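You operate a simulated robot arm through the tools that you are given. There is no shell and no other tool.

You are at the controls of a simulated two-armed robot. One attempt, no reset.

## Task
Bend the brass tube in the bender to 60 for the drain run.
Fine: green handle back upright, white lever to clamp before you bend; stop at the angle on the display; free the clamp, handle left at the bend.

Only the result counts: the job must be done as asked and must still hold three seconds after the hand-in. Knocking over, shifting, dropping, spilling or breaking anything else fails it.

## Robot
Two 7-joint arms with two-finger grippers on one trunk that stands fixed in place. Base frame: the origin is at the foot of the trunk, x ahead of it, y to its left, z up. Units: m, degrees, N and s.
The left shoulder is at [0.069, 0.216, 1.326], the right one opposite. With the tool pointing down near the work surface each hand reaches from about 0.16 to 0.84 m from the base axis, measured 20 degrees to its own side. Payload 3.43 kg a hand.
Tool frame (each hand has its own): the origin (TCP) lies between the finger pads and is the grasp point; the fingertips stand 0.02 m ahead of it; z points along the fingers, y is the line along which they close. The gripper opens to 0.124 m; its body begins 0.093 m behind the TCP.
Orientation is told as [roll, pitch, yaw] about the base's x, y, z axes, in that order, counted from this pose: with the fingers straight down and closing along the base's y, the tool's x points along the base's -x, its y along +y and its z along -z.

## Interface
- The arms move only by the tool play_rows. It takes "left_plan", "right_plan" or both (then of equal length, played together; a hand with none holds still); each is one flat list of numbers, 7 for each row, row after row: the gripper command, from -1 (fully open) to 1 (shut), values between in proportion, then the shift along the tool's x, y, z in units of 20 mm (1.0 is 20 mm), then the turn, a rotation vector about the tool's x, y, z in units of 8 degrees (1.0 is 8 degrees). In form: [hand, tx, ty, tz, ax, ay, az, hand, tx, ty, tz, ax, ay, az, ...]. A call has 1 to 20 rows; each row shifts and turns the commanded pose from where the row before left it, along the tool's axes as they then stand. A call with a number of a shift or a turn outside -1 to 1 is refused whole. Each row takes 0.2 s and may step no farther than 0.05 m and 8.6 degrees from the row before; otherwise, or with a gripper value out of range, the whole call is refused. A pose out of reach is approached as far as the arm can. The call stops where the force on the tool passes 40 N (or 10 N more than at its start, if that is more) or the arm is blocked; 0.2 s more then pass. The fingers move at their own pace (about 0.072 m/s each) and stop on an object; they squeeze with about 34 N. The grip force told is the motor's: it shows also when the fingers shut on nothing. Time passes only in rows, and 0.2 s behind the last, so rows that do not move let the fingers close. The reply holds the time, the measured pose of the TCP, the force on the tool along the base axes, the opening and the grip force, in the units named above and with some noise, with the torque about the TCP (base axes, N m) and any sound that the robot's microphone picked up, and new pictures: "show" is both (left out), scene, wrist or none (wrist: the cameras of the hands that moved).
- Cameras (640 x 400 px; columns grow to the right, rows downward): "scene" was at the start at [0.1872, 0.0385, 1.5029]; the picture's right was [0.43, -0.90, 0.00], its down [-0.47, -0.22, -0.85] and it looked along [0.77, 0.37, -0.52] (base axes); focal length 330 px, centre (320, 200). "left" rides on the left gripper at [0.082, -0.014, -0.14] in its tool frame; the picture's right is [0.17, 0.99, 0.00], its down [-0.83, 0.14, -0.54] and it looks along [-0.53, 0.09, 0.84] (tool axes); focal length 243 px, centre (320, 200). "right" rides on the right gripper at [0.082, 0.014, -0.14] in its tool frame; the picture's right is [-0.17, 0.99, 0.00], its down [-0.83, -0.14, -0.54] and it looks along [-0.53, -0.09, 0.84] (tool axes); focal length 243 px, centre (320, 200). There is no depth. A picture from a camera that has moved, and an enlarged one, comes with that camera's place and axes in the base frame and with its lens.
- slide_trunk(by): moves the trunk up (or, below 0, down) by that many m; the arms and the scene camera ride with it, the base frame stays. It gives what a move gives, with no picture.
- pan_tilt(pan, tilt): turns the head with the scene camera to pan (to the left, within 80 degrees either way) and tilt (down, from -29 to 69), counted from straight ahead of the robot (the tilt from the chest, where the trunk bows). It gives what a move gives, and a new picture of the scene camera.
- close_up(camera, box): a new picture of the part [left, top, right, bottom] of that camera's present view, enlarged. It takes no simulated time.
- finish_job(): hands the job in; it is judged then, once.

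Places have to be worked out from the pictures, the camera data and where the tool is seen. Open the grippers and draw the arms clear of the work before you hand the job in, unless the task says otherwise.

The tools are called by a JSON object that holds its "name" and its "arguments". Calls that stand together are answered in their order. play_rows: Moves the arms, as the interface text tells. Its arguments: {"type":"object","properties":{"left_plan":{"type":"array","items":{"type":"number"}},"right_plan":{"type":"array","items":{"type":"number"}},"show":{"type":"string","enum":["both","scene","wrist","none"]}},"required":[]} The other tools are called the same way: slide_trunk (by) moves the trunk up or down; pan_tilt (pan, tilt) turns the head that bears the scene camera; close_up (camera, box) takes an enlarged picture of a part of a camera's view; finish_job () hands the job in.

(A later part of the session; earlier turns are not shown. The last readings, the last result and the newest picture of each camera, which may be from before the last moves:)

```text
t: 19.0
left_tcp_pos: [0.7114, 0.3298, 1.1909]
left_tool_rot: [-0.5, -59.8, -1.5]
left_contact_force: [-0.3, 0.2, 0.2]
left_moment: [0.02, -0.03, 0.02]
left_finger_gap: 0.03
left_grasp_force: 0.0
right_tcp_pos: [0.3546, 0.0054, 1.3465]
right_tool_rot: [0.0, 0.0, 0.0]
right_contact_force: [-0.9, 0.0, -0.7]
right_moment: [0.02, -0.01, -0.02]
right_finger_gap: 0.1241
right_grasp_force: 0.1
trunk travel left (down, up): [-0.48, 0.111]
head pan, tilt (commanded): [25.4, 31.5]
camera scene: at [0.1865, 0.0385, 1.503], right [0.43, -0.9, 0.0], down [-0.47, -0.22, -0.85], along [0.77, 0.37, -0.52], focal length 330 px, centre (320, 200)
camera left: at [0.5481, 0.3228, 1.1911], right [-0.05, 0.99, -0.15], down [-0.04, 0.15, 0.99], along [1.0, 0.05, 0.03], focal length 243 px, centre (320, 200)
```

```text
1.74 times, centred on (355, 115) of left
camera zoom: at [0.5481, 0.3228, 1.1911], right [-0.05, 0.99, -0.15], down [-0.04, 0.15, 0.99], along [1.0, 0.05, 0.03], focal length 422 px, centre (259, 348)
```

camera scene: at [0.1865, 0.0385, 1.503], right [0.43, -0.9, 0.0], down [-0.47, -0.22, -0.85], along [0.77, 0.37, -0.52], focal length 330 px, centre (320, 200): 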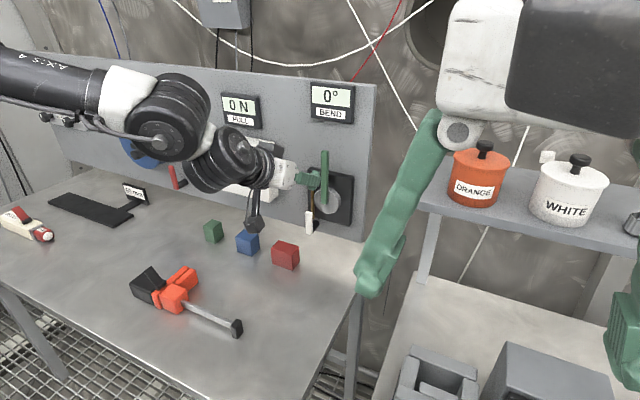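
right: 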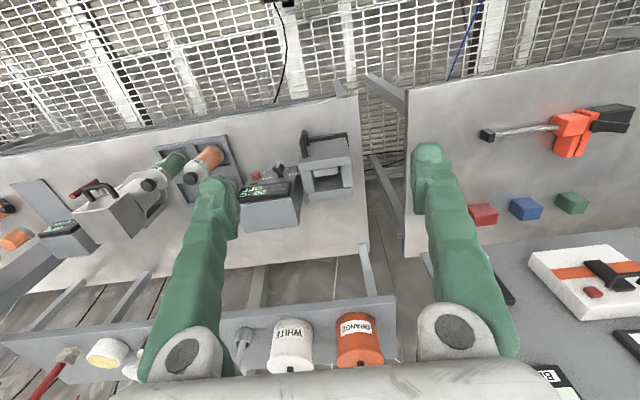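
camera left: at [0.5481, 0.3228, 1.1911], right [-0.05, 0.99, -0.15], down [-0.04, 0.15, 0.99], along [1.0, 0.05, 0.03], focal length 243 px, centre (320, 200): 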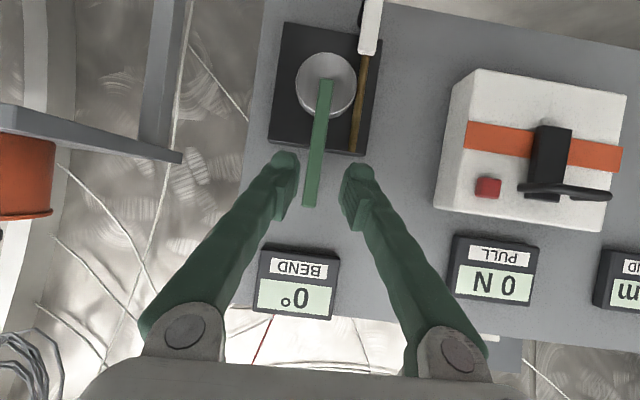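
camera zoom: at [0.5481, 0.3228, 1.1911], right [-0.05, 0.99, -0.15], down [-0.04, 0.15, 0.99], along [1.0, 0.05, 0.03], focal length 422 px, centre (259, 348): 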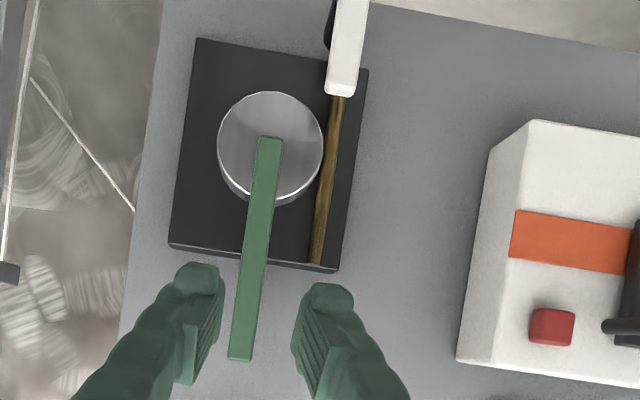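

The handle stays upright on its own and the tube is straight. Now for the lever: I'll pitch the hand to -45°, which keeps the camera high above the blocks, and lower it in front of the white lever, stopping about 8 cm short.

{"name": "play_rows", "arguments": {"left_plan": [0.194, 0, 0, 0, 0, 0.9375, 0, 0.194, 0, 0, 0, 0, 0.9375, 0, 0.194, 0.707, 0.25, 0.707, 0, 0, 0, 0.194, 0.707, 0.25, 0.707, 0, 0, 0, 0.194, 0.707, 0.25, 0.707, 0, 0, 0, 0.194, 0.707, 0.25, 0.707, 0, 0, 0, 0.194, 0.707, 0.25, 0.707, 0, 0, 0, 0.194, 0.707, 0.25, 0.707, 0, 0, 0], "show": "both"}}

{"name": "close_up", "arguments": {"camera": "left", "box": [230, 60, 430, 260]}}

```text
t: 20.8
left_tcp_pos: [0.7128, 0.3602, 1.0688]
left_tool_rot: [-0.3, -44.5, -1.8]
left_contact_force: [-0.4, -0.3, 0.4]
left_moment: [-0.01, 0.01, 0.03]
left_finger_gap: 0.0499
left_grasp_force: 0.1
right_tcp_pos: [0.3541, 0.0056, 1.3457]
right_tool_rot: [-0.1, 0.0, -0.1]
right_contact_force: [-0.5, 0.8, 0.5]
right_moment: [0.01, 0.02, -0.01]
right_finger_gap: 0.124
right_grasp_force: 0.1
trunk travel left (down, up): [-0.48, 0.111]
head pan, tilt (commanded): [25.4, 31.5]
camera scene: at [0.1876, 0.039, 1.5028], right [0.43, -0.9, 0.0], down [-0.47, -0.22, -0.85], along [0.77, 0.37, -0.52], focal length 330 px, centre (320, 200)
camera left: at [0.5555, 0.3531, 1.112], right [-0.08, 0.99, -0.12], down [0.22, 0.14, 0.97], along [0.97, 0.05, -0.23], focal length 243 px, centre (320, 200)
```

scene: 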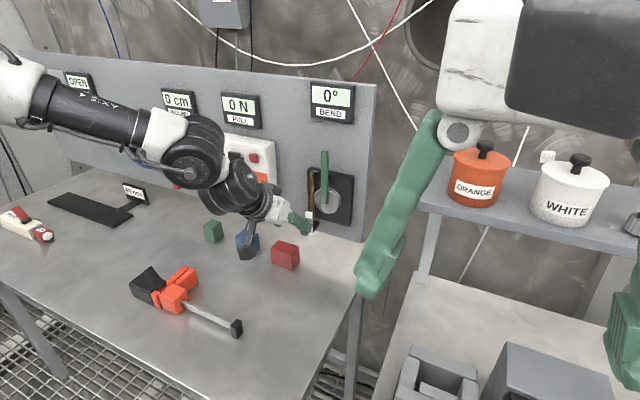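
left: 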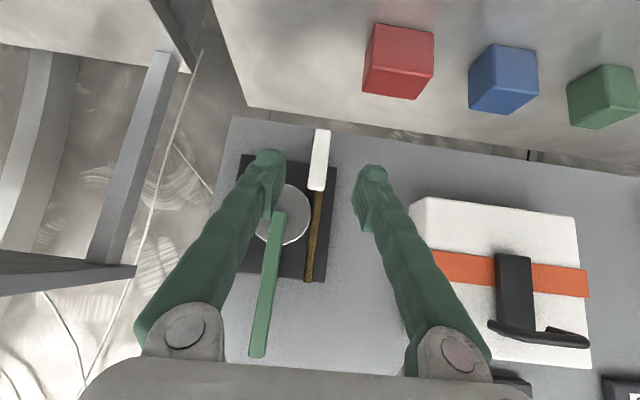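

```text
2.00 times, centred on (330, 160) of left
camera zoom: at [0.5555, 0.3531, 1.112], right [-0.08, 0.99, -0.12], down [0.22, 0.14, 0.97], along [0.97, 0.05, -0.23], focal length 485 px, centre (300, 280)
```

zoom: 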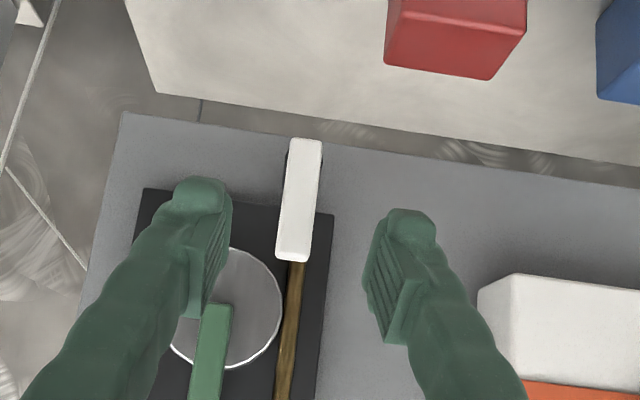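

The lever sits centred between the fingers at y of about 0.360, with its top at z of about 1.045 and x of about 0.79. I'll advance so the fingers straddle its upper end, in two parts.

{"name": "play_rows", "arguments": {"left_plan": [0.194, -0.345, 0, 0.945, 0, 0, 0, 0.194, -0.345, 0, 0.945, 0, 0, 0, 0.194, -0.345, 0, 0.945, 0, 0, 0], "show": "both"}}

{"name": "close_up", "arguments": {"camera": "scene", "box": [270, 150, 370, 250]}}

{"name": "close_up", "arguments": {"camera": "left", "box": [230, 60, 430, 260]}}

```text
t: 21.6
left_tcp_pos: [0.7674, 0.3581, 1.0435]
left_tool_rot: [-0.3, -44.6, -1.9]
left_contact_force: [0.5, -0.4, 0.3]
left_moment: [0.02, 0.02, 0.02]
left_finger_gap: 0.0499
left_grasp_force: 0.1
right_tcp_pos: [0.3558, 0.0039, 1.3477]
right_tool_rot: [0.0, 0.0, 0.0]
right_contact_force: [0.7, 0.0, 0.4]
right_moment: [0.0, 0.03, 0.02]
right_finger_gap: 0.1238
right_grasp_force: 0.0
trunk travel left (down, up): [-0.48, 0.111]
head pan, tilt (commanded): [25.4, 31.5]
camera scene: at [0.1876, 0.0384, 1.5028], right [0.43, -0.9, 0.0], down [-0.47, -0.22, -0.85], along [0.77, 0.37, -0.52], focal length 330 px, centre (320, 200)
camera left: at [0.6099, 0.3501, 1.0855], right [-0.08, 0.99, -0.12], down [0.22, 0.14, 0.97], along [0.97, 0.05, -0.23], focal length 243 px, centre (320, 200)
```

scene: 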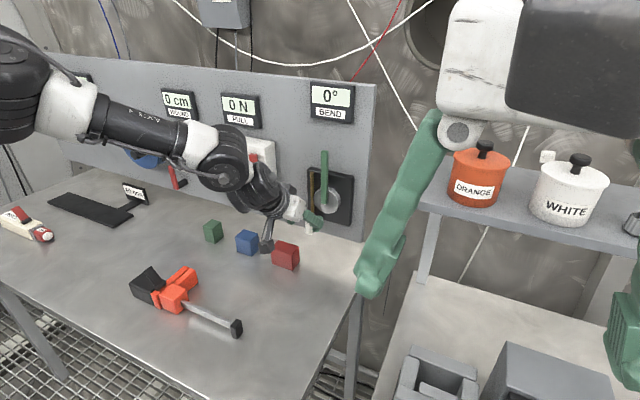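
left: 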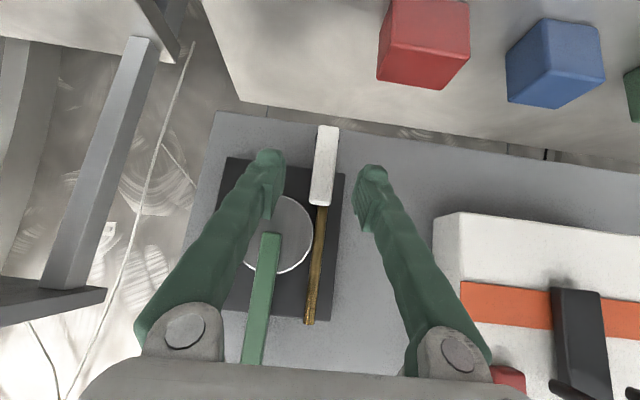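

```text
4.00 times, centred on (320, 200) of scene
camera zoom: at [0.1876, 0.0384, 1.5028], right [0.43, -0.9, 0.0], down [-0.47, -0.22, -0.85], along [0.77, 0.37, -0.52], focal length 1319 px, centre (320, 200)
```

zoom: 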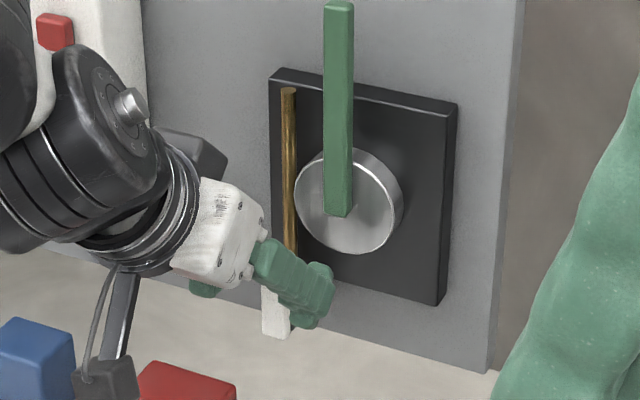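

```text
2.00 times, centred on (330, 160) of left
camera zoom: at [0.6099, 0.3501, 1.0855], right [-0.08, 0.99, -0.12], down [0.22, 0.14, 0.97], along [0.97, 0.05, -0.23], focal length 485 px, centre (300, 280)
```

zoom: 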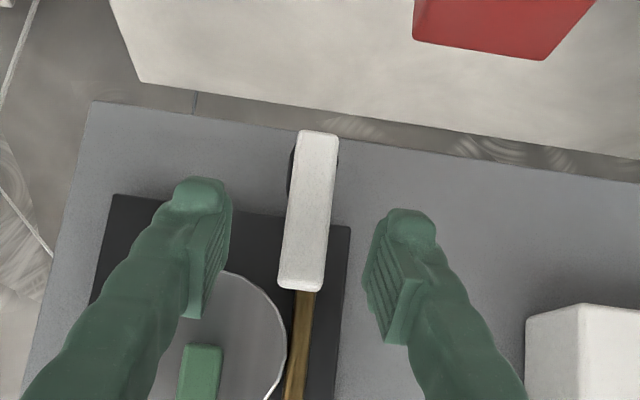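

The lever is cleanly between the fingers with no contact. One more 2 cm step puts the pads around its upper end.

{"name": "play_rows", "arguments": {"left_plan": [0.194, -0.357, 0.05, 0.958, 0, 0, 0, 0.194, 0, 0, 0, 0, 0, 0], "show": "both"}}

{"name": "close_up", "arguments": {"camera": "scene", "box": [270, 150, 370, 250]}}

{"name": "close_up", "arguments": {"camera": "left", "box": [230, 60, 430, 260]}}

```text
t: 22.2
left_tcp_pos: [0.7848, 0.3578, 1.0355]
left_tool_rot: [-0.4, -44.7, -2.0]
left_contact_force: [-0.4, 0.1, -0.6]
left_moment: [-0.04, 0.0, 0.0]
left_finger_gap: 0.0499
left_grasp_force: 0.0
right_tcp_pos: [0.3547, 0.0059, 1.3474]
right_tool_rot: [0.0, 0.0, 0.0]
right_contact_force: [-0.4, -0.8, -0.4]
right_moment: [0.02, -0.07, -0.01]
right_finger_gap: 0.124
right_grasp_force: 0.1
trunk travel left (down, up): [-0.48, 0.111]
head pan, tilt (commanded): [25.4, 31.5]
camera scene: at [0.1869, 0.0385, 1.503], right [0.43, -0.9, 0.0], down [-0.47, -0.22, -0.85], along [0.77, 0.37, -0.52], focal length 330 px, centre (320, 200)
camera left: at [0.628, 0.3508, 1.0778], right [-0.08, 0.99, -0.12], down [0.22, 0.14, 0.97], along [0.97, 0.05, -0.23], focal length 243 px, centre (320, 200)
```

scene: 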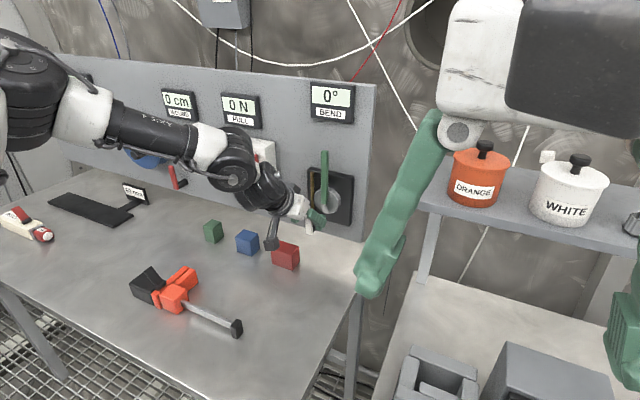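
left: 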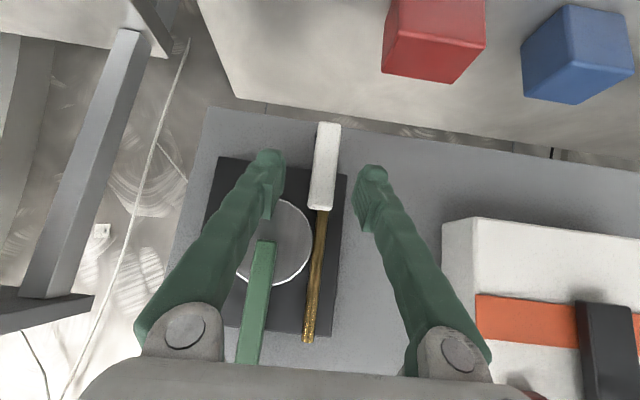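

```text
4.00 times, centred on (320, 200) of scene
camera zoom: at [0.1869, 0.0385, 1.503], right [0.43, -0.9, 0.0], down [-0.47, -0.22, -0.85], along [0.77, 0.37, -0.52], focal length 1319 px, centre (320, 200)
```

zoom: 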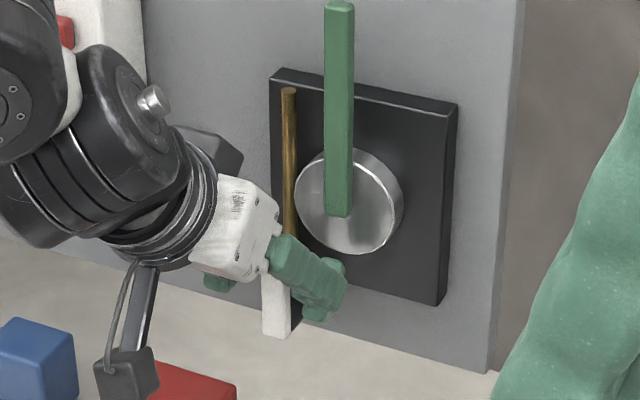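

```text
2.00 times, centred on (330, 160) of left
camera zoom: at [0.628, 0.3508, 1.0778], right [-0.08, 0.99, -0.12], down [0.22, 0.14, 0.97], along [0.97, 0.05, -0.23], focal length 485 px, centre (300, 280)
```

zoom: 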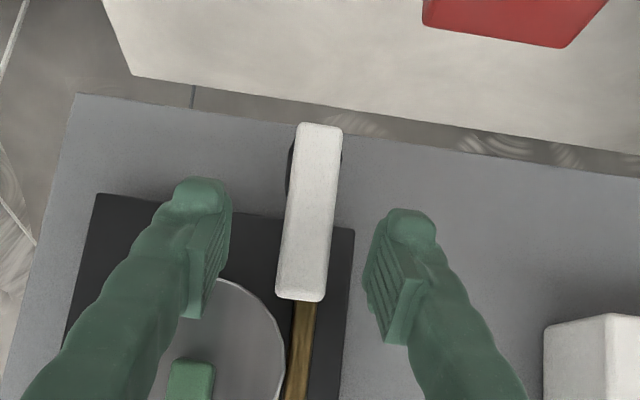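

The pads straddle the lever. I'll narrow the cage to 3 cm and nudge it gently to the left (+y) to find which way it turns.

{"name": "play_rows", "arguments": {"left_plan": [0.516, 0, 0, 0, 0, 0, 0, 0.516, 0, 0.15, 0, 0, 0, 0, 0.516, 0, 0.15, 0, 0, 0, 0, 0.516, 0, 0.15, 0, 0, 0, 0, 0.516, 0, 0.1, 0, 0, 0, 0], "show": "wrist"}}

{"name": "close_up", "arguments": {"camera": "left", "box": [230, 60, 430, 260]}}

```text
t: 23.4
left_tcp_pos: [0.7862, 0.3676, 1.0347]
left_tool_rot: [-0.5, -44.6, -1.9]
left_contact_force: [-0.5, -3.5, -0.4]
left_moment: [-0.05, -0.05, -0.02]
left_finger_gap: 0.0321
left_grasp_force: 1.8
right_tcp_pos: [0.3549, 0.0038, 1.3471]
right_tool_rot: [0.0, 0.0, 0.1]
right_contact_force: [0.8, 0.7, -0.3]
right_moment: [0.04, 0.0, -0.02]
right_finger_gap: 0.124
right_grasp_force: 0.1
trunk travel left (down, up): [-0.48, 0.111]
head pan, tilt (commanded): [25.4, 31.5]
camera left: at [0.6284, 0.3604, 1.0778], right [-0.08, 0.99, -0.12], down [0.22, 0.14, 0.97], along [0.97, 0.05, -0.23], focal length 243 px, centre (320, 200)
```

left: 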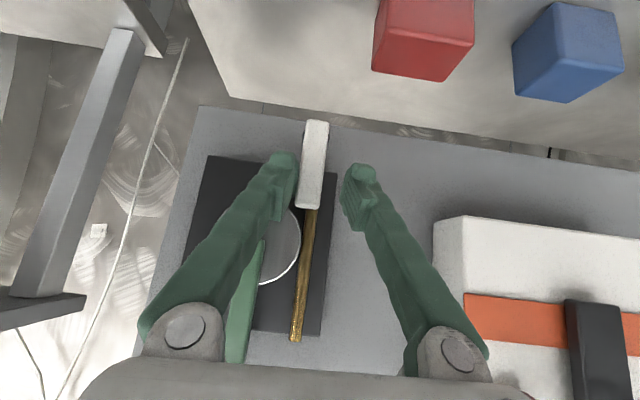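

```text
2.00 times, centred on (330, 160) of left
camera zoom: at [0.6284, 0.3604, 1.0778], right [-0.08, 0.99, -0.12], down [0.22, 0.14, 0.97], along [0.97, 0.05, -0.23], focal length 485 px, centre (300, 280)
```

zoom: 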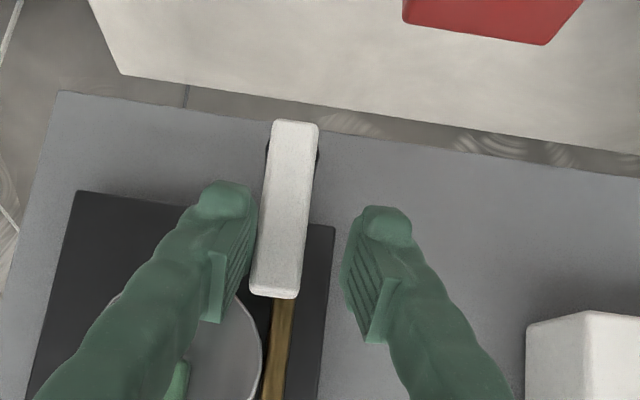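

Pushing left gives 3.5 N with no lever movement, which suggests a stop on that side. I'll try the other way, gently to the right (-y).

{"name": "play_rows", "arguments": {"left_plan": [0.516, 0, -0.4, 0, 0, 0, 0, 0.516, 0, -0.3, 0, 0, 0, 0, 0.516, 0, -0.15, 0, 0, 0, 0, 0.516, 0, -0.1, 0, 0, 0, 0], "show": "wrist"}}

{"name": "close_up", "arguments": {"camera": "left", "box": [230, 60, 430, 260]}}

```text
t: 24.4
left_tcp_pos: [0.7848, 0.3492, 1.0352]
left_tool_rot: [-0.3, -44.6, -1.7]
left_contact_force: [-1.1, 2.7, 0.8]
left_moment: [0.06, -0.01, 0.01]
left_finger_gap: 0.0315
left_grasp_force: 1.4
right_tcp_pos: [0.3554, 0.005, 1.3477]
right_tool_rot: [0.2, 0.0, 0.0]
right_contact_force: [0.3, 0.1, 0.1]
right_moment: [0.0, -0.01, 0.01]
right_finger_gap: 0.1244
right_grasp_force: 0.0
trunk travel left (down, up): [-0.48, 0.111]
head pan, tilt (commanded): [25.4, 31.5]
camera left: at [0.6278, 0.343, 1.078], right [-0.08, 0.99, -0.12], down [0.22, 0.14, 0.97], along [0.97, 0.05, -0.23], focal length 243 px, centre (320, 200)
```

left: 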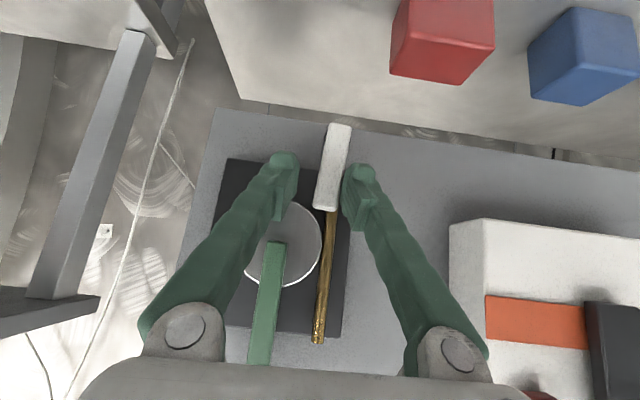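

```text
2.00 times, centred on (330, 160) of left
camera zoom: at [0.6278, 0.343, 1.078], right [-0.08, 0.99, -0.12], down [0.22, 0.14, 0.97], along [0.97, 0.05, -0.23], focal length 485 px, centre (300, 280)
```

zoom: 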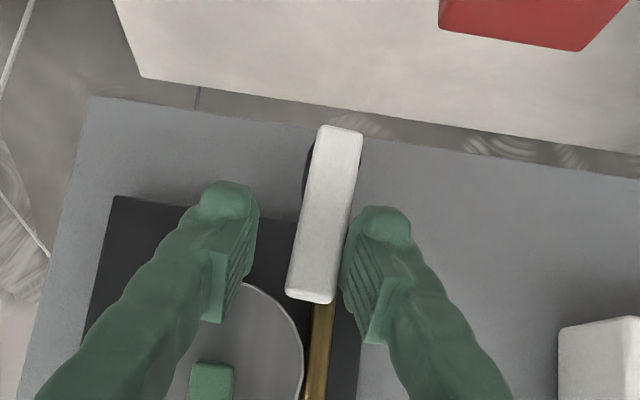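

The lever moved a few degrees to the right with only 2.7 N, so it swings clockwise from the robot's view toward the clamp position. I'll back out, shut the fingers into a single pusher, and re-enter on the lever's left side.

{"name": "play_rows", "arguments": {"left_plan": [0.516, 0, 0.4, 0, 0, 0, 0, 0.516, 0, 0, -1, 0, 0, 0, 0.516, 0, 0, -1, 0, 0, 0, 0.516, 0, 0, -1, 0, 0, 0, 1, 0, 1, 0, 0, 0, 0, 1, 0, 0.98, 0, 0, 0, 0, 1, 0, 0, 0, 0, 0, 0], "show": "both"}}

{"name": "close_up", "arguments": {"camera": "left", "box": [210, 60, 410, 260]}}

{"name": "close_up", "arguments": {"camera": "scene", "box": [270, 150, 370, 250]}}

```text
t: 26.0
left_tcp_pos: [0.745, 0.3996, 1.0773]
left_tool_rot: [-0.4, -44.6, -2.0]
left_contact_force: [-1.3, 0.1, 0.0]
left_moment: [0.03, 0.0, 0.01]
left_finger_gap: 0.0
left_grasp_force: 34.5
right_tcp_pos: [0.3536, 0.0041, 1.347]
right_tool_rot: [-0.1, 0.0, 0.0]
right_contact_force: [0.4, -0.2, -0.6]
right_moment: [0.01, 0.01, 0.01]
right_finger_gap: 0.1239
right_grasp_force: 0.0
trunk travel left (down, up): [-0.48, 0.111]
head pan, tilt (commanded): [25.4, 31.5]
camera scene: at [0.1872, 0.038, 1.5029], right [0.43, -0.9, 0.0], down [-0.47, -0.22, -0.85], along [0.77, 0.37, -0.52], focal length 330 px, centre (320, 200)
camera left: at [0.5872, 0.3916, 1.1201], right [-0.08, 0.99, -0.12], down [0.22, 0.14, 0.97], along [0.97, 0.05, -0.23], focal length 243 px, centre (320, 200)
```

scene: 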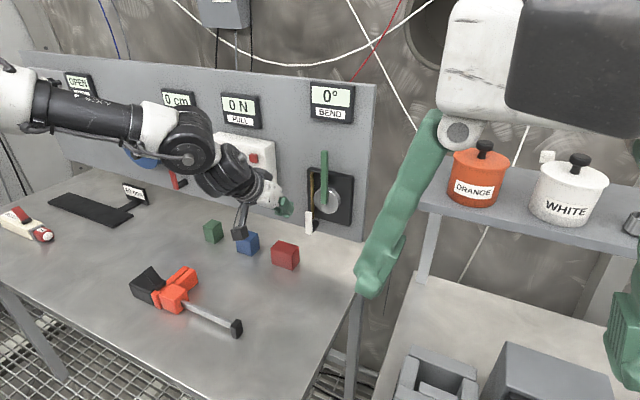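
left: 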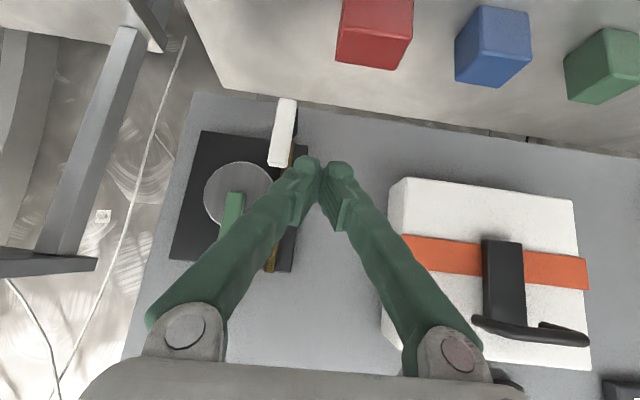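

```text
2.00 times, centred on (310, 160) of left
camera zoom: at [0.5872, 0.3916, 1.1201], right [-0.08, 0.99, -0.12], down [0.22, 0.14, 0.97], along [0.97, 0.05, -0.23], focal length 485 px, centre (340, 280)
```

zoom: 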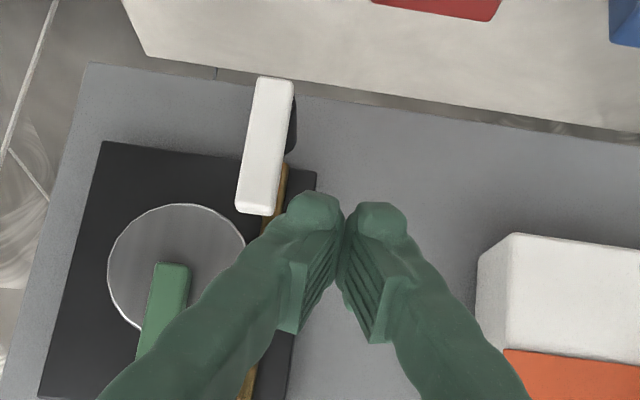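

```text
4.00 times, centred on (320, 200) of scene
camera zoom: at [0.1872, 0.038, 1.5029], right [0.43, -0.9, 0.0], down [-0.47, -0.22, -0.85], along [0.77, 0.37, -0.52], focal length 1319 px, centre (320, 200)
```

zoom: 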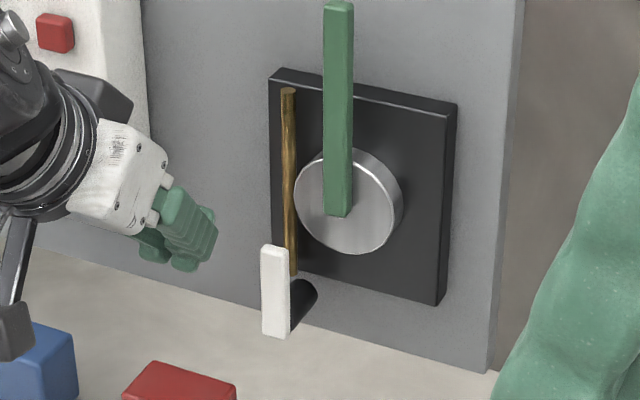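

The fingers are shut at y 0.40, left of the lever. I'll advance to the lever's depth about 1 cm to its left.

{"name": "play_rows", "arguments": {"left_plan": [1, -0.19, 0, 0.8, 0, 0, 0, 1, -0.19, 0, 0.8, 0, 0, 0, 1, -0.19, 0, 0.8, 0, 0, 0], "show": "wrist"}}

{"name": "close_up", "arguments": {"camera": "scene", "box": [270, 150, 370, 250]}}

```text
t: 26.8
left_tcp_pos: [0.7868, 0.3972, 1.0509]
left_tool_rot: [-0.4, -44.8, -1.9]
left_contact_force: [0.9, 0.1, 0.7]
left_moment: [-0.02, 0.0, 0.0]
left_finger_gap: 0.0
left_grasp_force: 34.0
right_tcp_pos: [0.3553, 0.0045, 1.3471]
right_tool_rot: [0.0, -0.1, 0.0]
right_contact_force: [-0.4, -0.1, 0.4]
right_moment: [0.02, 0.02, -0.01]
right_finger_gap: 0.1241
right_grasp_force: 0.0
trunk travel left (down, up): [-0.48, 0.111]
head pan, tilt (commanded): [25.4, 31.5]
camera left: at [0.6296, 0.3898, 1.0936], right [-0.08, 0.99, -0.12], down [0.22, 0.14, 0.97], along [0.97, 0.05, -0.23], focal length 243 px, centre (320, 200)
```

left: 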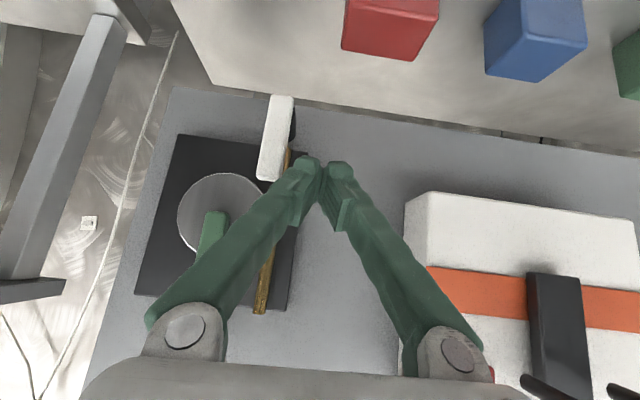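

```text
4.00 times, centred on (320, 200) of scene
camera zoom: at [0.1877, 0.0386, 1.5028], right [0.43, -0.9, 0.0], down [-0.47, -0.22, -0.85], along [0.77, 0.37, -0.52], focal length 1319 px, centre (320, 200)
```

zoom: 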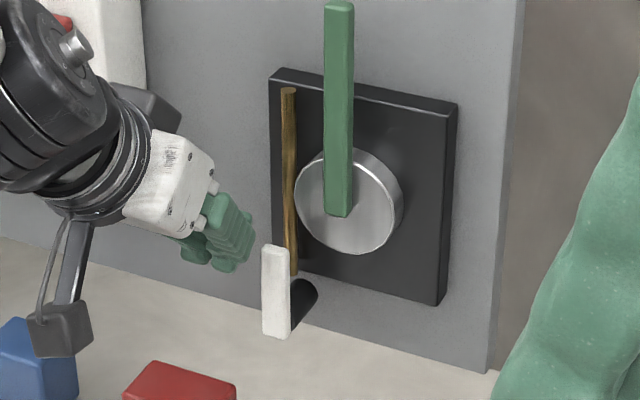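

The closed fingers are just left of the lever's upper end. I'll push right in small steps to about a 30° swing and read the force.

{"name": "play_rows", "arguments": {"left_plan": [1, 0, -0.35, 0, 0, 0, 0, 1, 0, -0.35, 0, 0, 0, 0, 1, 0, -0.3, 0, 0, 0, 0, 1, 0, -0.3, 0, 0, 0, 0], "show": "wrist"}}

{"name": "close_up", "arguments": {"camera": "scene", "box": [270, 150, 370, 250]}}

{"name": "close_up", "arguments": {"camera": "left", "box": [210, 60, 410, 260]}}

```text
t: 27.8
left_tcp_pos: [0.7861, 0.3716, 1.0521]
left_tool_rot: [-0.3, -44.6, -1.9]
left_contact_force: [0.2, 0.3, 0.6]
left_moment: [0.01, -0.01, 0.01]
left_finger_gap: 0.0002
left_grasp_force: 34.8
right_tcp_pos: [0.3545, 0.0052, 1.3467]
right_tool_rot: [-0.1, 0.0, -0.1]
right_contact_force: [-0.4, 0.4, 0.8]
right_moment: [-0.03, -0.01, 0.01]
right_finger_gap: 0.1238
right_grasp_force: 0.1
trunk travel left (down, up): [-0.48, 0.111]
head pan, tilt (commanded): [25.4, 31.5]
camera left: at [0.6283, 0.3639, 1.0944], right [-0.08, 0.99, -0.12], down [0.22, 0.14, 0.97], along [0.97, 0.05, -0.23], focal length 243 px, centre (320, 200)
```

left: 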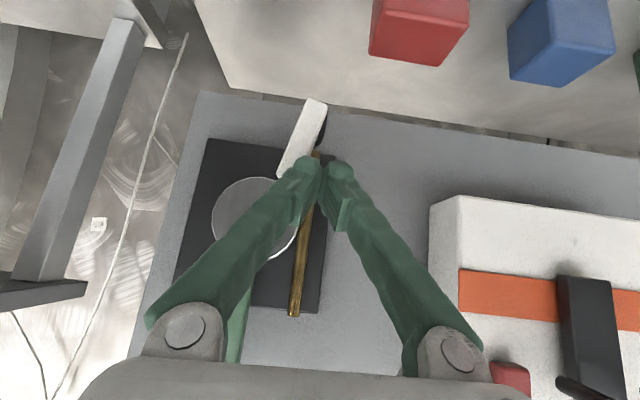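

```text
4.00 times, centred on (320, 200) of scene
camera zoom: at [0.1873, 0.0382, 1.5029], right [0.43, -0.9, 0.0], down [-0.47, -0.22, -0.85], along [0.77, 0.37, -0.52], focal length 1319 px, centre (320, 200)
```

zoom: 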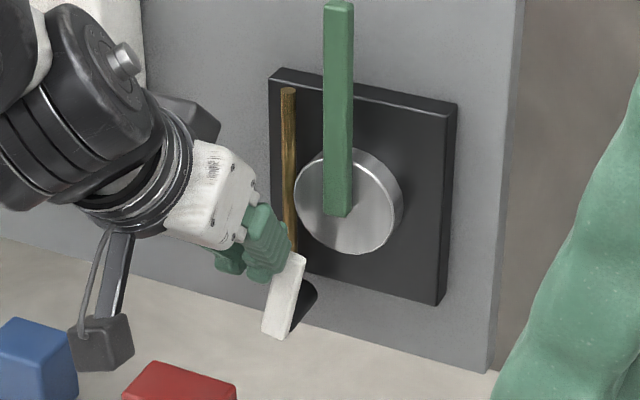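

```text
2.00 times, centred on (310, 160) of left
camera zoom: at [0.6283, 0.3639, 1.0944], right [-0.08, 0.99, -0.12], down [0.22, 0.14, 0.97], along [0.97, 0.05, -0.23], focal length 485 px, centre (340, 280)
```

zoom: 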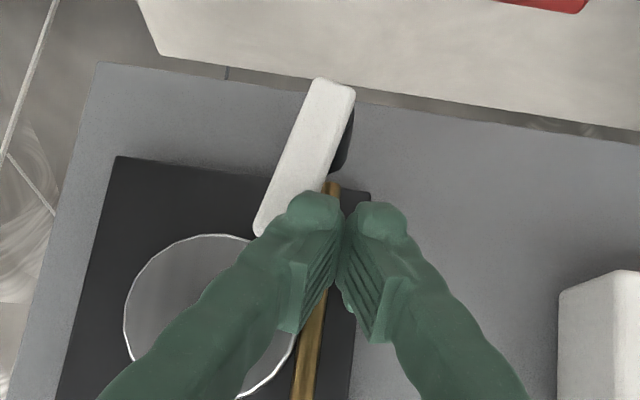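

The lever swings freely and is now at roughly 20°. I'll carry on along its arc, right and slightly downward.

{"name": "play_rows", "arguments": {"left_plan": [1, 0.035, -0.3, 0.035, 0, 0, 0, 1, 0.07, -0.3, 0.07, 0, 0, 0, 1, 0.106, -0.25, 0.106, 0, 0, 0], "show": "wrist"}}

{"name": "close_up", "arguments": {"camera": "scene", "box": [270, 150, 370, 250]}}

{"name": "close_up", "arguments": {"camera": "left", "box": [210, 60, 410, 260]}}

```text
t: 28.6
left_tcp_pos: [0.7838, 0.3549, 1.0454]
left_tool_rot: [-0.5, -44.7, -1.9]
left_contact_force: [0.3, -0.6, -0.1]
left_moment: [0.0, 0.01, -0.01]
left_finger_gap: 0.0
left_grasp_force: 34.1
right_tcp_pos: [0.3545, 0.0056, 1.3477]
right_tool_rot: [0.0, -0.1, -0.1]
right_contact_force: [0.2, -0.5, -0.3]
right_moment: [0.02, 0.02, 0.0]
right_finger_gap: 0.1241
right_grasp_force: 0.0
trunk travel left (down, up): [-0.48, 0.111]
head pan, tilt (commanded): [25.4, 31.5]
camera left: at [0.6276, 0.347, 1.0885], right [-0.08, 0.99, -0.12], down [0.22, 0.14, 0.97], along [0.97, 0.05, -0.23], focal length 243 px, centre (320, 200)
```

left: 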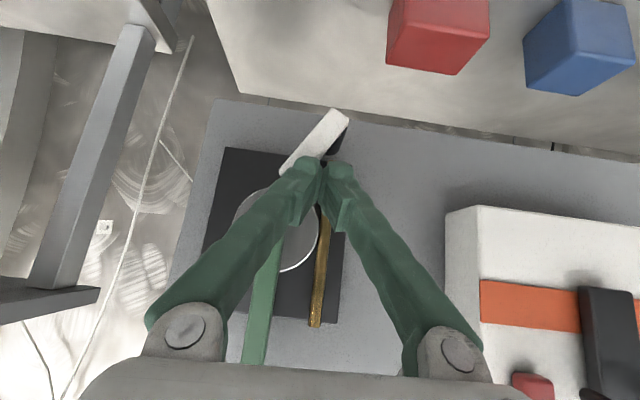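

```text
4.00 times, centred on (320, 200) of scene
camera zoom: at [0.1872, 0.0386, 1.5029], right [0.43, -0.9, 0.0], down [-0.47, -0.22, -0.85], along [0.77, 0.37, -0.52], focal length 1319 px, centre (320, 200)
```

zoom: 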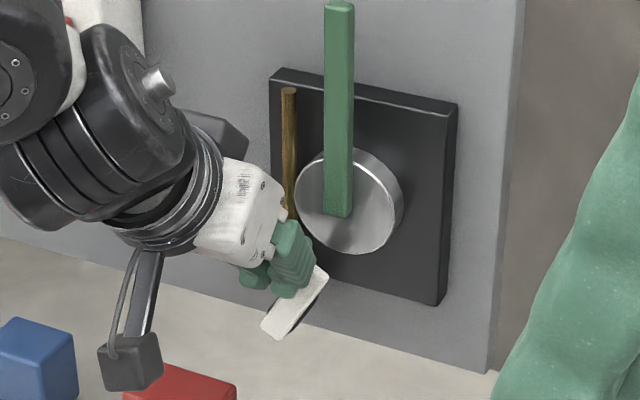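

```text
2.00 times, centred on (310, 160) of left
camera zoom: at [0.6276, 0.347, 1.0885], right [-0.08, 0.99, -0.12], down [0.22, 0.14, 0.97], along [0.97, 0.05, -0.23], focal length 485 px, centre (340, 280)
```

zoom: 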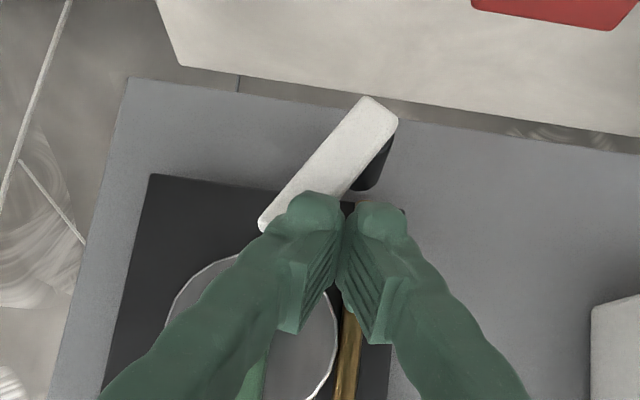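

The lever is at about 40° with almost no force. I'll keep following the arc, now with more downward motion.

{"name": "play_rows", "arguments": {"left_plan": [1, 0.141, -0.25, 0.141, 0, 0, 0, 1, 0.177, -0.2, 0.177, 0, 0, 0, 1, 0.177, -0.15, 0.177, 0, 0, 0], "show": "wrist"}}

{"name": "close_up", "arguments": {"camera": "scene", "box": [270, 150, 370, 250]}}

{"name": "close_up", "arguments": {"camera": "left", "box": [210, 60, 410, 260]}}

```text
t: 29.4
left_tcp_pos: [0.786, 0.342, 1.0328]
left_tool_rot: [-0.4, -44.7, -1.8]
left_contact_force: [-4.4, -0.9, 3.7]
left_moment: [-0.08, 0.06, -0.21]
left_finger_gap: 0.0
left_grasp_force: 33.8
right_tcp_pos: [0.3544, 0.0061, 1.3479]
right_tool_rot: [0.0, 0.0, 0.1]
right_contact_force: [0.2, -0.9, -0.3]
right_moment: [0.0, -0.01, -0.04]
right_finger_gap: 0.1238
right_grasp_force: 0.1
trunk travel left (down, up): [-0.48, 0.111]
head pan, tilt (commanded): [25.4, 31.5]
camera left: at [0.6274, 0.3349, 1.0749], right [-0.08, 0.99, -0.12], down [0.22, 0.14, 0.97], along [0.97, 0.05, -0.23], focal length 243 px, centre (320, 200)
```

left: 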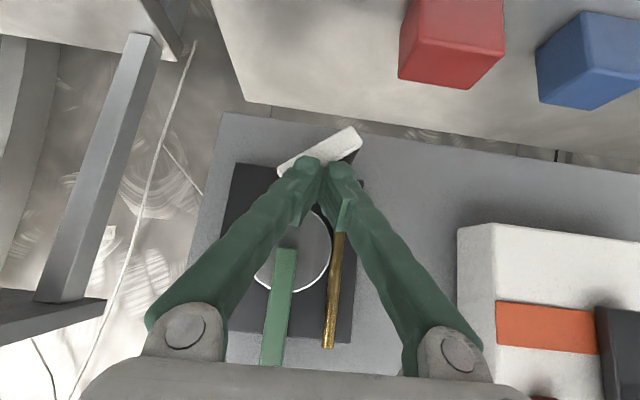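

```text
4.00 times, centred on (320, 200) of scene
camera zoom: at [0.1869, 0.0384, 1.5029], right [0.43, -0.9, 0.0], down [-0.47, -0.22, -0.85], along [0.77, 0.37, -0.52], focal length 1319 px, centre (320, 200)
```

zoom: 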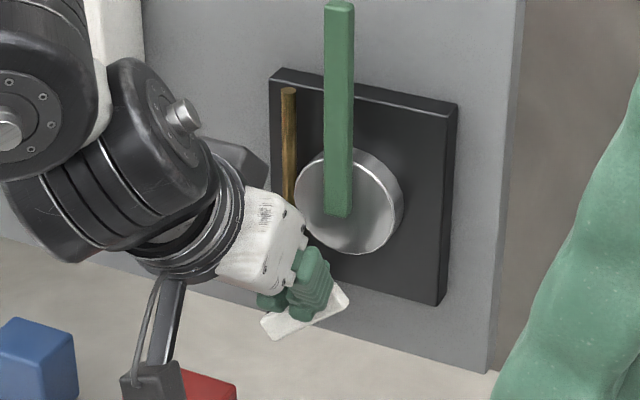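

```text
2.00 times, centred on (310, 160) of left
camera zoom: at [0.6274, 0.3349, 1.0749], right [-0.08, 0.99, -0.12], down [0.22, 0.14, 0.97], along [0.97, 0.05, -0.23], focal length 485 px, centre (340, 280)
```

zoom: 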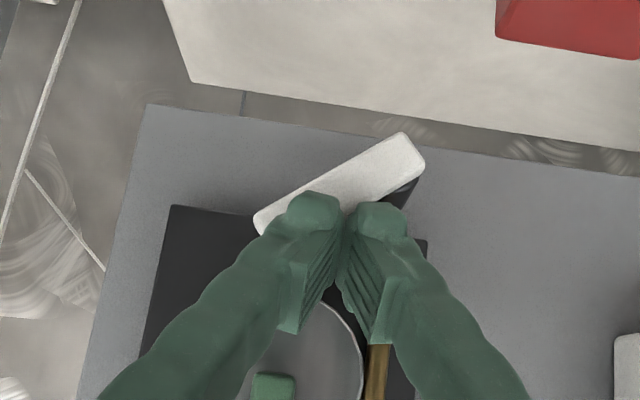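

The lever is at about 57° and the fingertip is pressing it with about 6 N. I'll continue right and down in smaller steps and watch the force for the end of travel.

{"name": "play_rows", "arguments": {"left_plan": [1, 0.106, -0.2, 0.106, 0, 0, 0, 1, 0.106, -0.2, 0.106, 0, 0, 0], "show": "wrist"}}

{"name": "close_up", "arguments": {"camera": "scene", "box": [270, 150, 370, 250]}}

{"name": "close_up", "arguments": {"camera": "left", "box": [210, 60, 410, 260]}}

```text
t: 30.0
left_tcp_pos: [0.7846, 0.3342, 1.0256]
left_tool_rot: [-0.4, -44.6, -1.9]
left_contact_force: [0.5, 0.0, -0.4]
left_moment: [0.01, 0.0, 0.01]
left_finger_gap: 0.0
left_grasp_force: 34.6
right_tcp_pos: [0.3547, 0.0062, 1.3467]
right_tool_rot: [0.0, 0.0, 0.0]
right_contact_force: [0.3, -0.7, 0.3]
right_moment: [0.02, -0.03, 0.0]
right_finger_gap: 0.124
right_grasp_force: 0.1
trunk travel left (down, up): [-0.48, 0.111]
head pan, tilt (commanded): [25.4, 31.5]
camera left: at [0.6269, 0.327, 1.0685], right [-0.08, 0.99, -0.12], down [0.22, 0.14, 0.97], along [0.97, 0.05, -0.23], focal length 243 px, centre (320, 200)
```

left: 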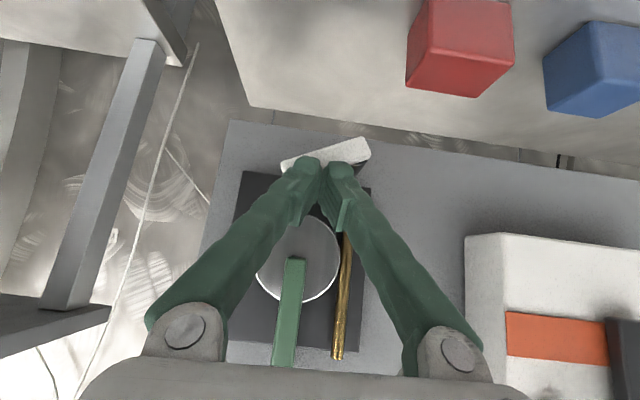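

```text
4.00 times, centred on (320, 200) of scene
camera zoom: at [0.1872, 0.0384, 1.5029], right [0.43, -0.9, 0.0], down [-0.47, -0.22, -0.85], along [0.77, 0.37, -0.52], focal length 1319 px, centre (320, 200)
```

zoom: 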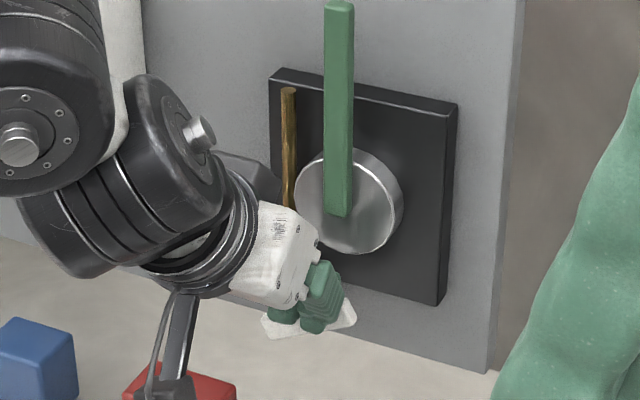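

```text
2.00 times, centred on (310, 160) of left
camera zoom: at [0.6269, 0.327, 1.0685], right [-0.08, 0.99, -0.12], down [0.22, 0.14, 0.97], along [0.97, 0.05, -0.23], focal length 485 px, centre (340, 280)
```

zoom: 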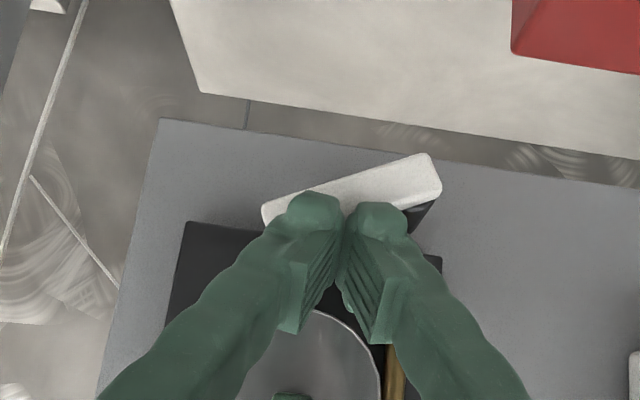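

The lever is at about 65–70° and the force is near zero, so there's more travel left. I'll continue in small steps.

{"name": "play_rows", "arguments": {"left_plan": [1, 0.106, -0.15, 0.106, 0, 0, 0, 1, 0.106, -0.15, 0.106, 0, 0, 0], "show": "wrist"}}

{"name": "close_up", "arguments": {"camera": "left", "box": [210, 60, 410, 260]}}

{"name": "close_up", "arguments": {"camera": "scene", "box": [260, 170, 340, 280]}}

```text
t: 30.6
left_tcp_pos: [0.7827, 0.3295, 1.0207]
left_tool_rot: [-0.4, -44.7, -1.7]
left_contact_force: [-0.8, 0.3, 0.9]
left_moment: [-0.02, -0.01, -0.02]
left_finger_gap: 0.0
left_grasp_force: 34.2
right_tcp_pos: [0.3546, 0.0054, 1.347]
right_tool_rot: [0.1, 0.0, 0.0]
right_contact_force: [0.5, 0.4, 0.1]
right_moment: [0.0, -0.01, -0.04]
right_finger_gap: 0.1238
right_grasp_force: 0.0
trunk travel left (down, up): [-0.48, 0.111]
head pan, tilt (commanded): [25.4, 31.5]
camera left: at [0.6269, 0.3212, 1.0629], right [-0.08, 0.99, -0.12], down [0.22, 0.14, 0.97], along [0.97, 0.05, -0.23], focal length 243 px, centre (320, 200)
```

left: 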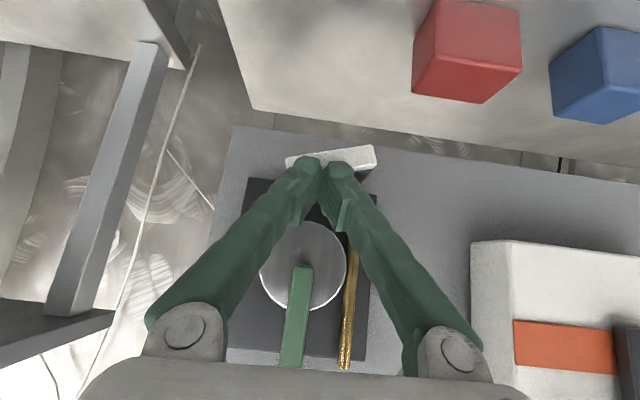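

```text
2.00 times, centred on (310, 160) of left
camera zoom: at [0.6269, 0.3212, 1.0629], right [-0.08, 0.99, -0.12], down [0.22, 0.14, 0.97], along [0.97, 0.05, -0.23], focal length 485 px, centre (340, 280)
```

zoom: 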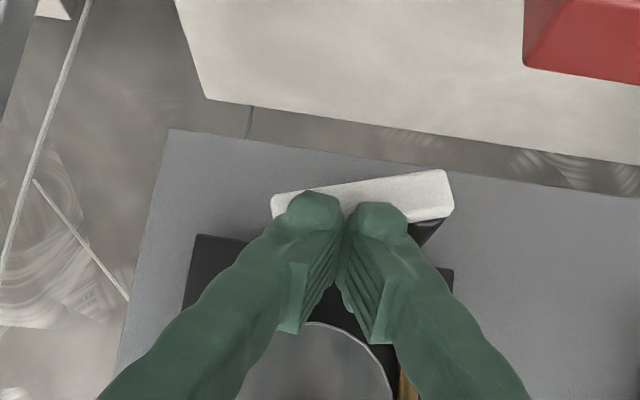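

```text
3.64 times, centred on (300, 225) of scene
camera zoom: at [0.1871, 0.0385, 1.5029], right [0.43, -0.9, 0.0], down [-0.47, -0.22, -0.85], along [0.77, 0.37, -0.52], focal length 1199 px, centre (393, 109)
```

zoom: 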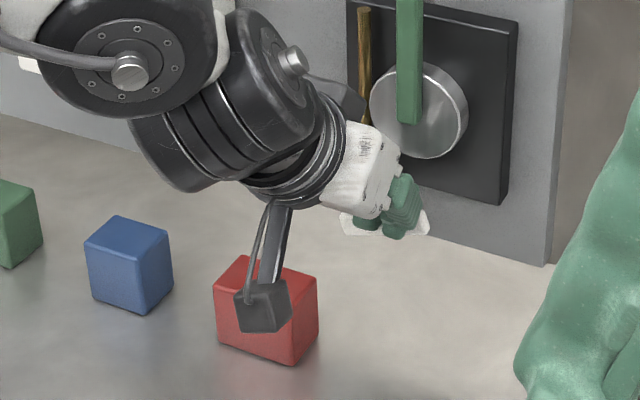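

The lever is at about 74° and still moving easily. I'll keep pressing down in small steps.

{"name": "play_rows", "arguments": {"left_plan": [1, 0.106, -0.1, 0.106, 0, 0, 0, 1, 0.106, -0.1, 0.106, 0, 0, 0], "show": "wrist"}}

{"name": "close_up", "arguments": {"camera": "left", "box": [210, 60, 410, 260]}}

```text
t: 31.2
left_tcp_pos: [0.7841, 0.3245, 1.0144]
left_tool_rot: [-0.4, -44.6, -1.9]
left_contact_force: [0.0, -0.3, -0.6]
left_moment: [0.03, 0.04, 0.0]
left_finger_gap: 0.0
left_grasp_force: 34.1
right_tcp_pos: [0.3548, 0.0052, 1.3467]
right_tool_rot: [0.0, 0.0, 0.0]
right_contact_force: [-0.5, 0.1, -0.7]
right_moment: [-0.01, 0.05, 0.0]
right_finger_gap: 0.1241
right_grasp_force: 0.1
trunk travel left (down, up): [-0.48, 0.111]
head pan, tilt (commanded): [25.4, 31.5]
camera left: at [0.6266, 0.3171, 1.0564], right [-0.08, 0.99, -0.12], down [0.22, 0.14, 0.97], along [0.97, 0.05, -0.23], focal length 243 px, centre (320, 200)
```

left: 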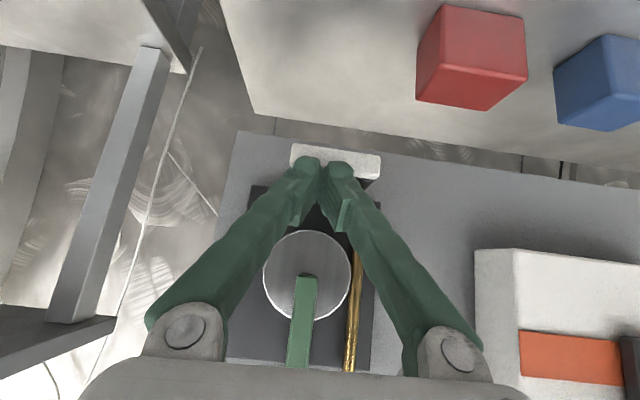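

```text
2.00 times, centred on (310, 160) of left
camera zoom: at [0.6266, 0.3171, 1.0564], right [-0.08, 0.99, -0.12], down [0.22, 0.14, 0.97], along [0.97, 0.05, -0.23], focal length 485 px, centre (340, 280)
```

zoom: 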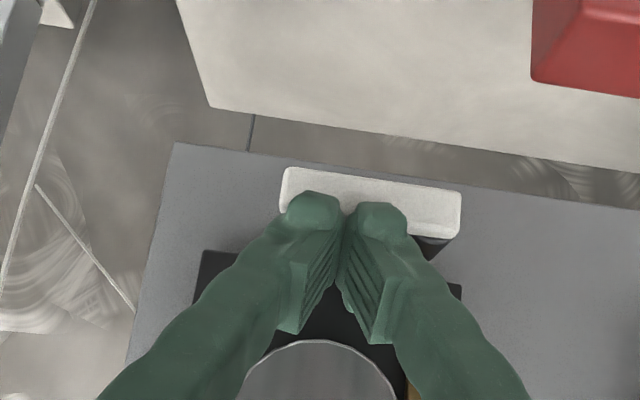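

The lever is now horizontal, at about 90°. I'll press another 2 mm to see whether that is its end stop.

{"name": "play_rows", "arguments": {"left_plan": [1, 0.07, 0, 0.07, 0, 0, 0, 1, 0.035, 0, 0.035, 0, 0, 0], "show": "wrist"}}

{"name": "close_up", "arguments": {"camera": "left", "box": [210, 60, 410, 260]}}

{"name": "close_up", "arguments": {"camera": "scene", "box": [260, 60, 380, 250]}}

```text
t: 31.8
left_tcp_pos: [0.7837, 0.3253, 1.0126]
left_tool_rot: [-0.4, -44.7, -1.9]
left_contact_force: [0.4, 0.5, 0.5]
left_moment: [0.01, 0.01, 0.02]
left_finger_gap: 0.0
left_grasp_force: 33.7
right_tcp_pos: [0.3543, 0.0058, 1.3464]
right_tool_rot: [0.0, 0.0, 0.0]
right_contact_force: [0.3, -0.1, 0.6]
right_moment: [-0.02, 0.02, 0.03]
right_finger_gap: 0.124
right_grasp_force: 0.0
trunk travel left (down, up): [-0.48, 0.111]
head pan, tilt (commanded): [25.4, 31.5]
camera left: at [0.6264, 0.3172, 1.0539], right [-0.08, 0.99, -0.12], down [0.22, 0.14, 0.97], along [0.97, 0.05, -0.23], focal length 243 px, centre (320, 200)
```

left: 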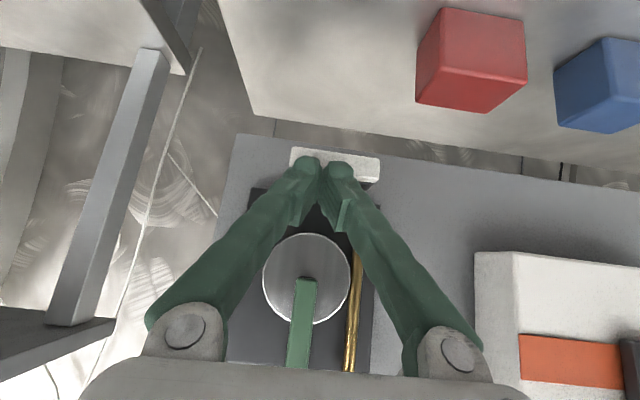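

```text
2.00 times, centred on (310, 160) of left
camera zoom: at [0.6264, 0.3172, 1.0539], right [-0.08, 0.99, -0.12], down [0.22, 0.14, 0.97], along [0.97, 0.05, -0.23], focal length 485 px, centre (340, 280)
```

zoom: 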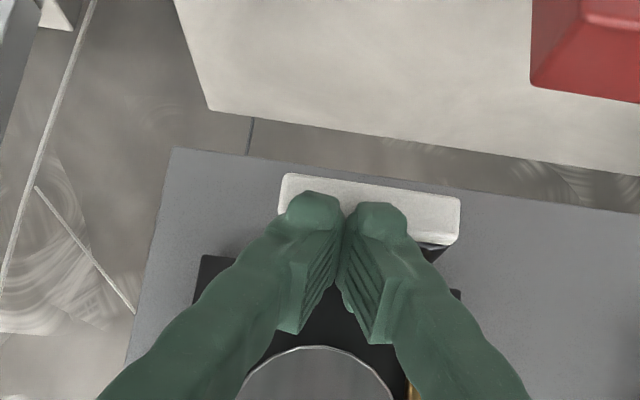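

```text
2.11 times, centred on (320, 155) of scene
camera zoom: at [0.1873, 0.0385, 1.5029], right [0.43, -0.9, 0.0], down [-0.47, -0.22, -0.85], along [0.77, 0.37, -0.52], focal length 694 px, centre (320, 295)
```

zoom: 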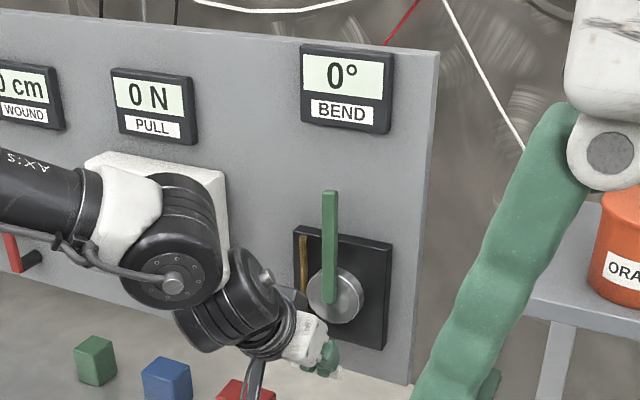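

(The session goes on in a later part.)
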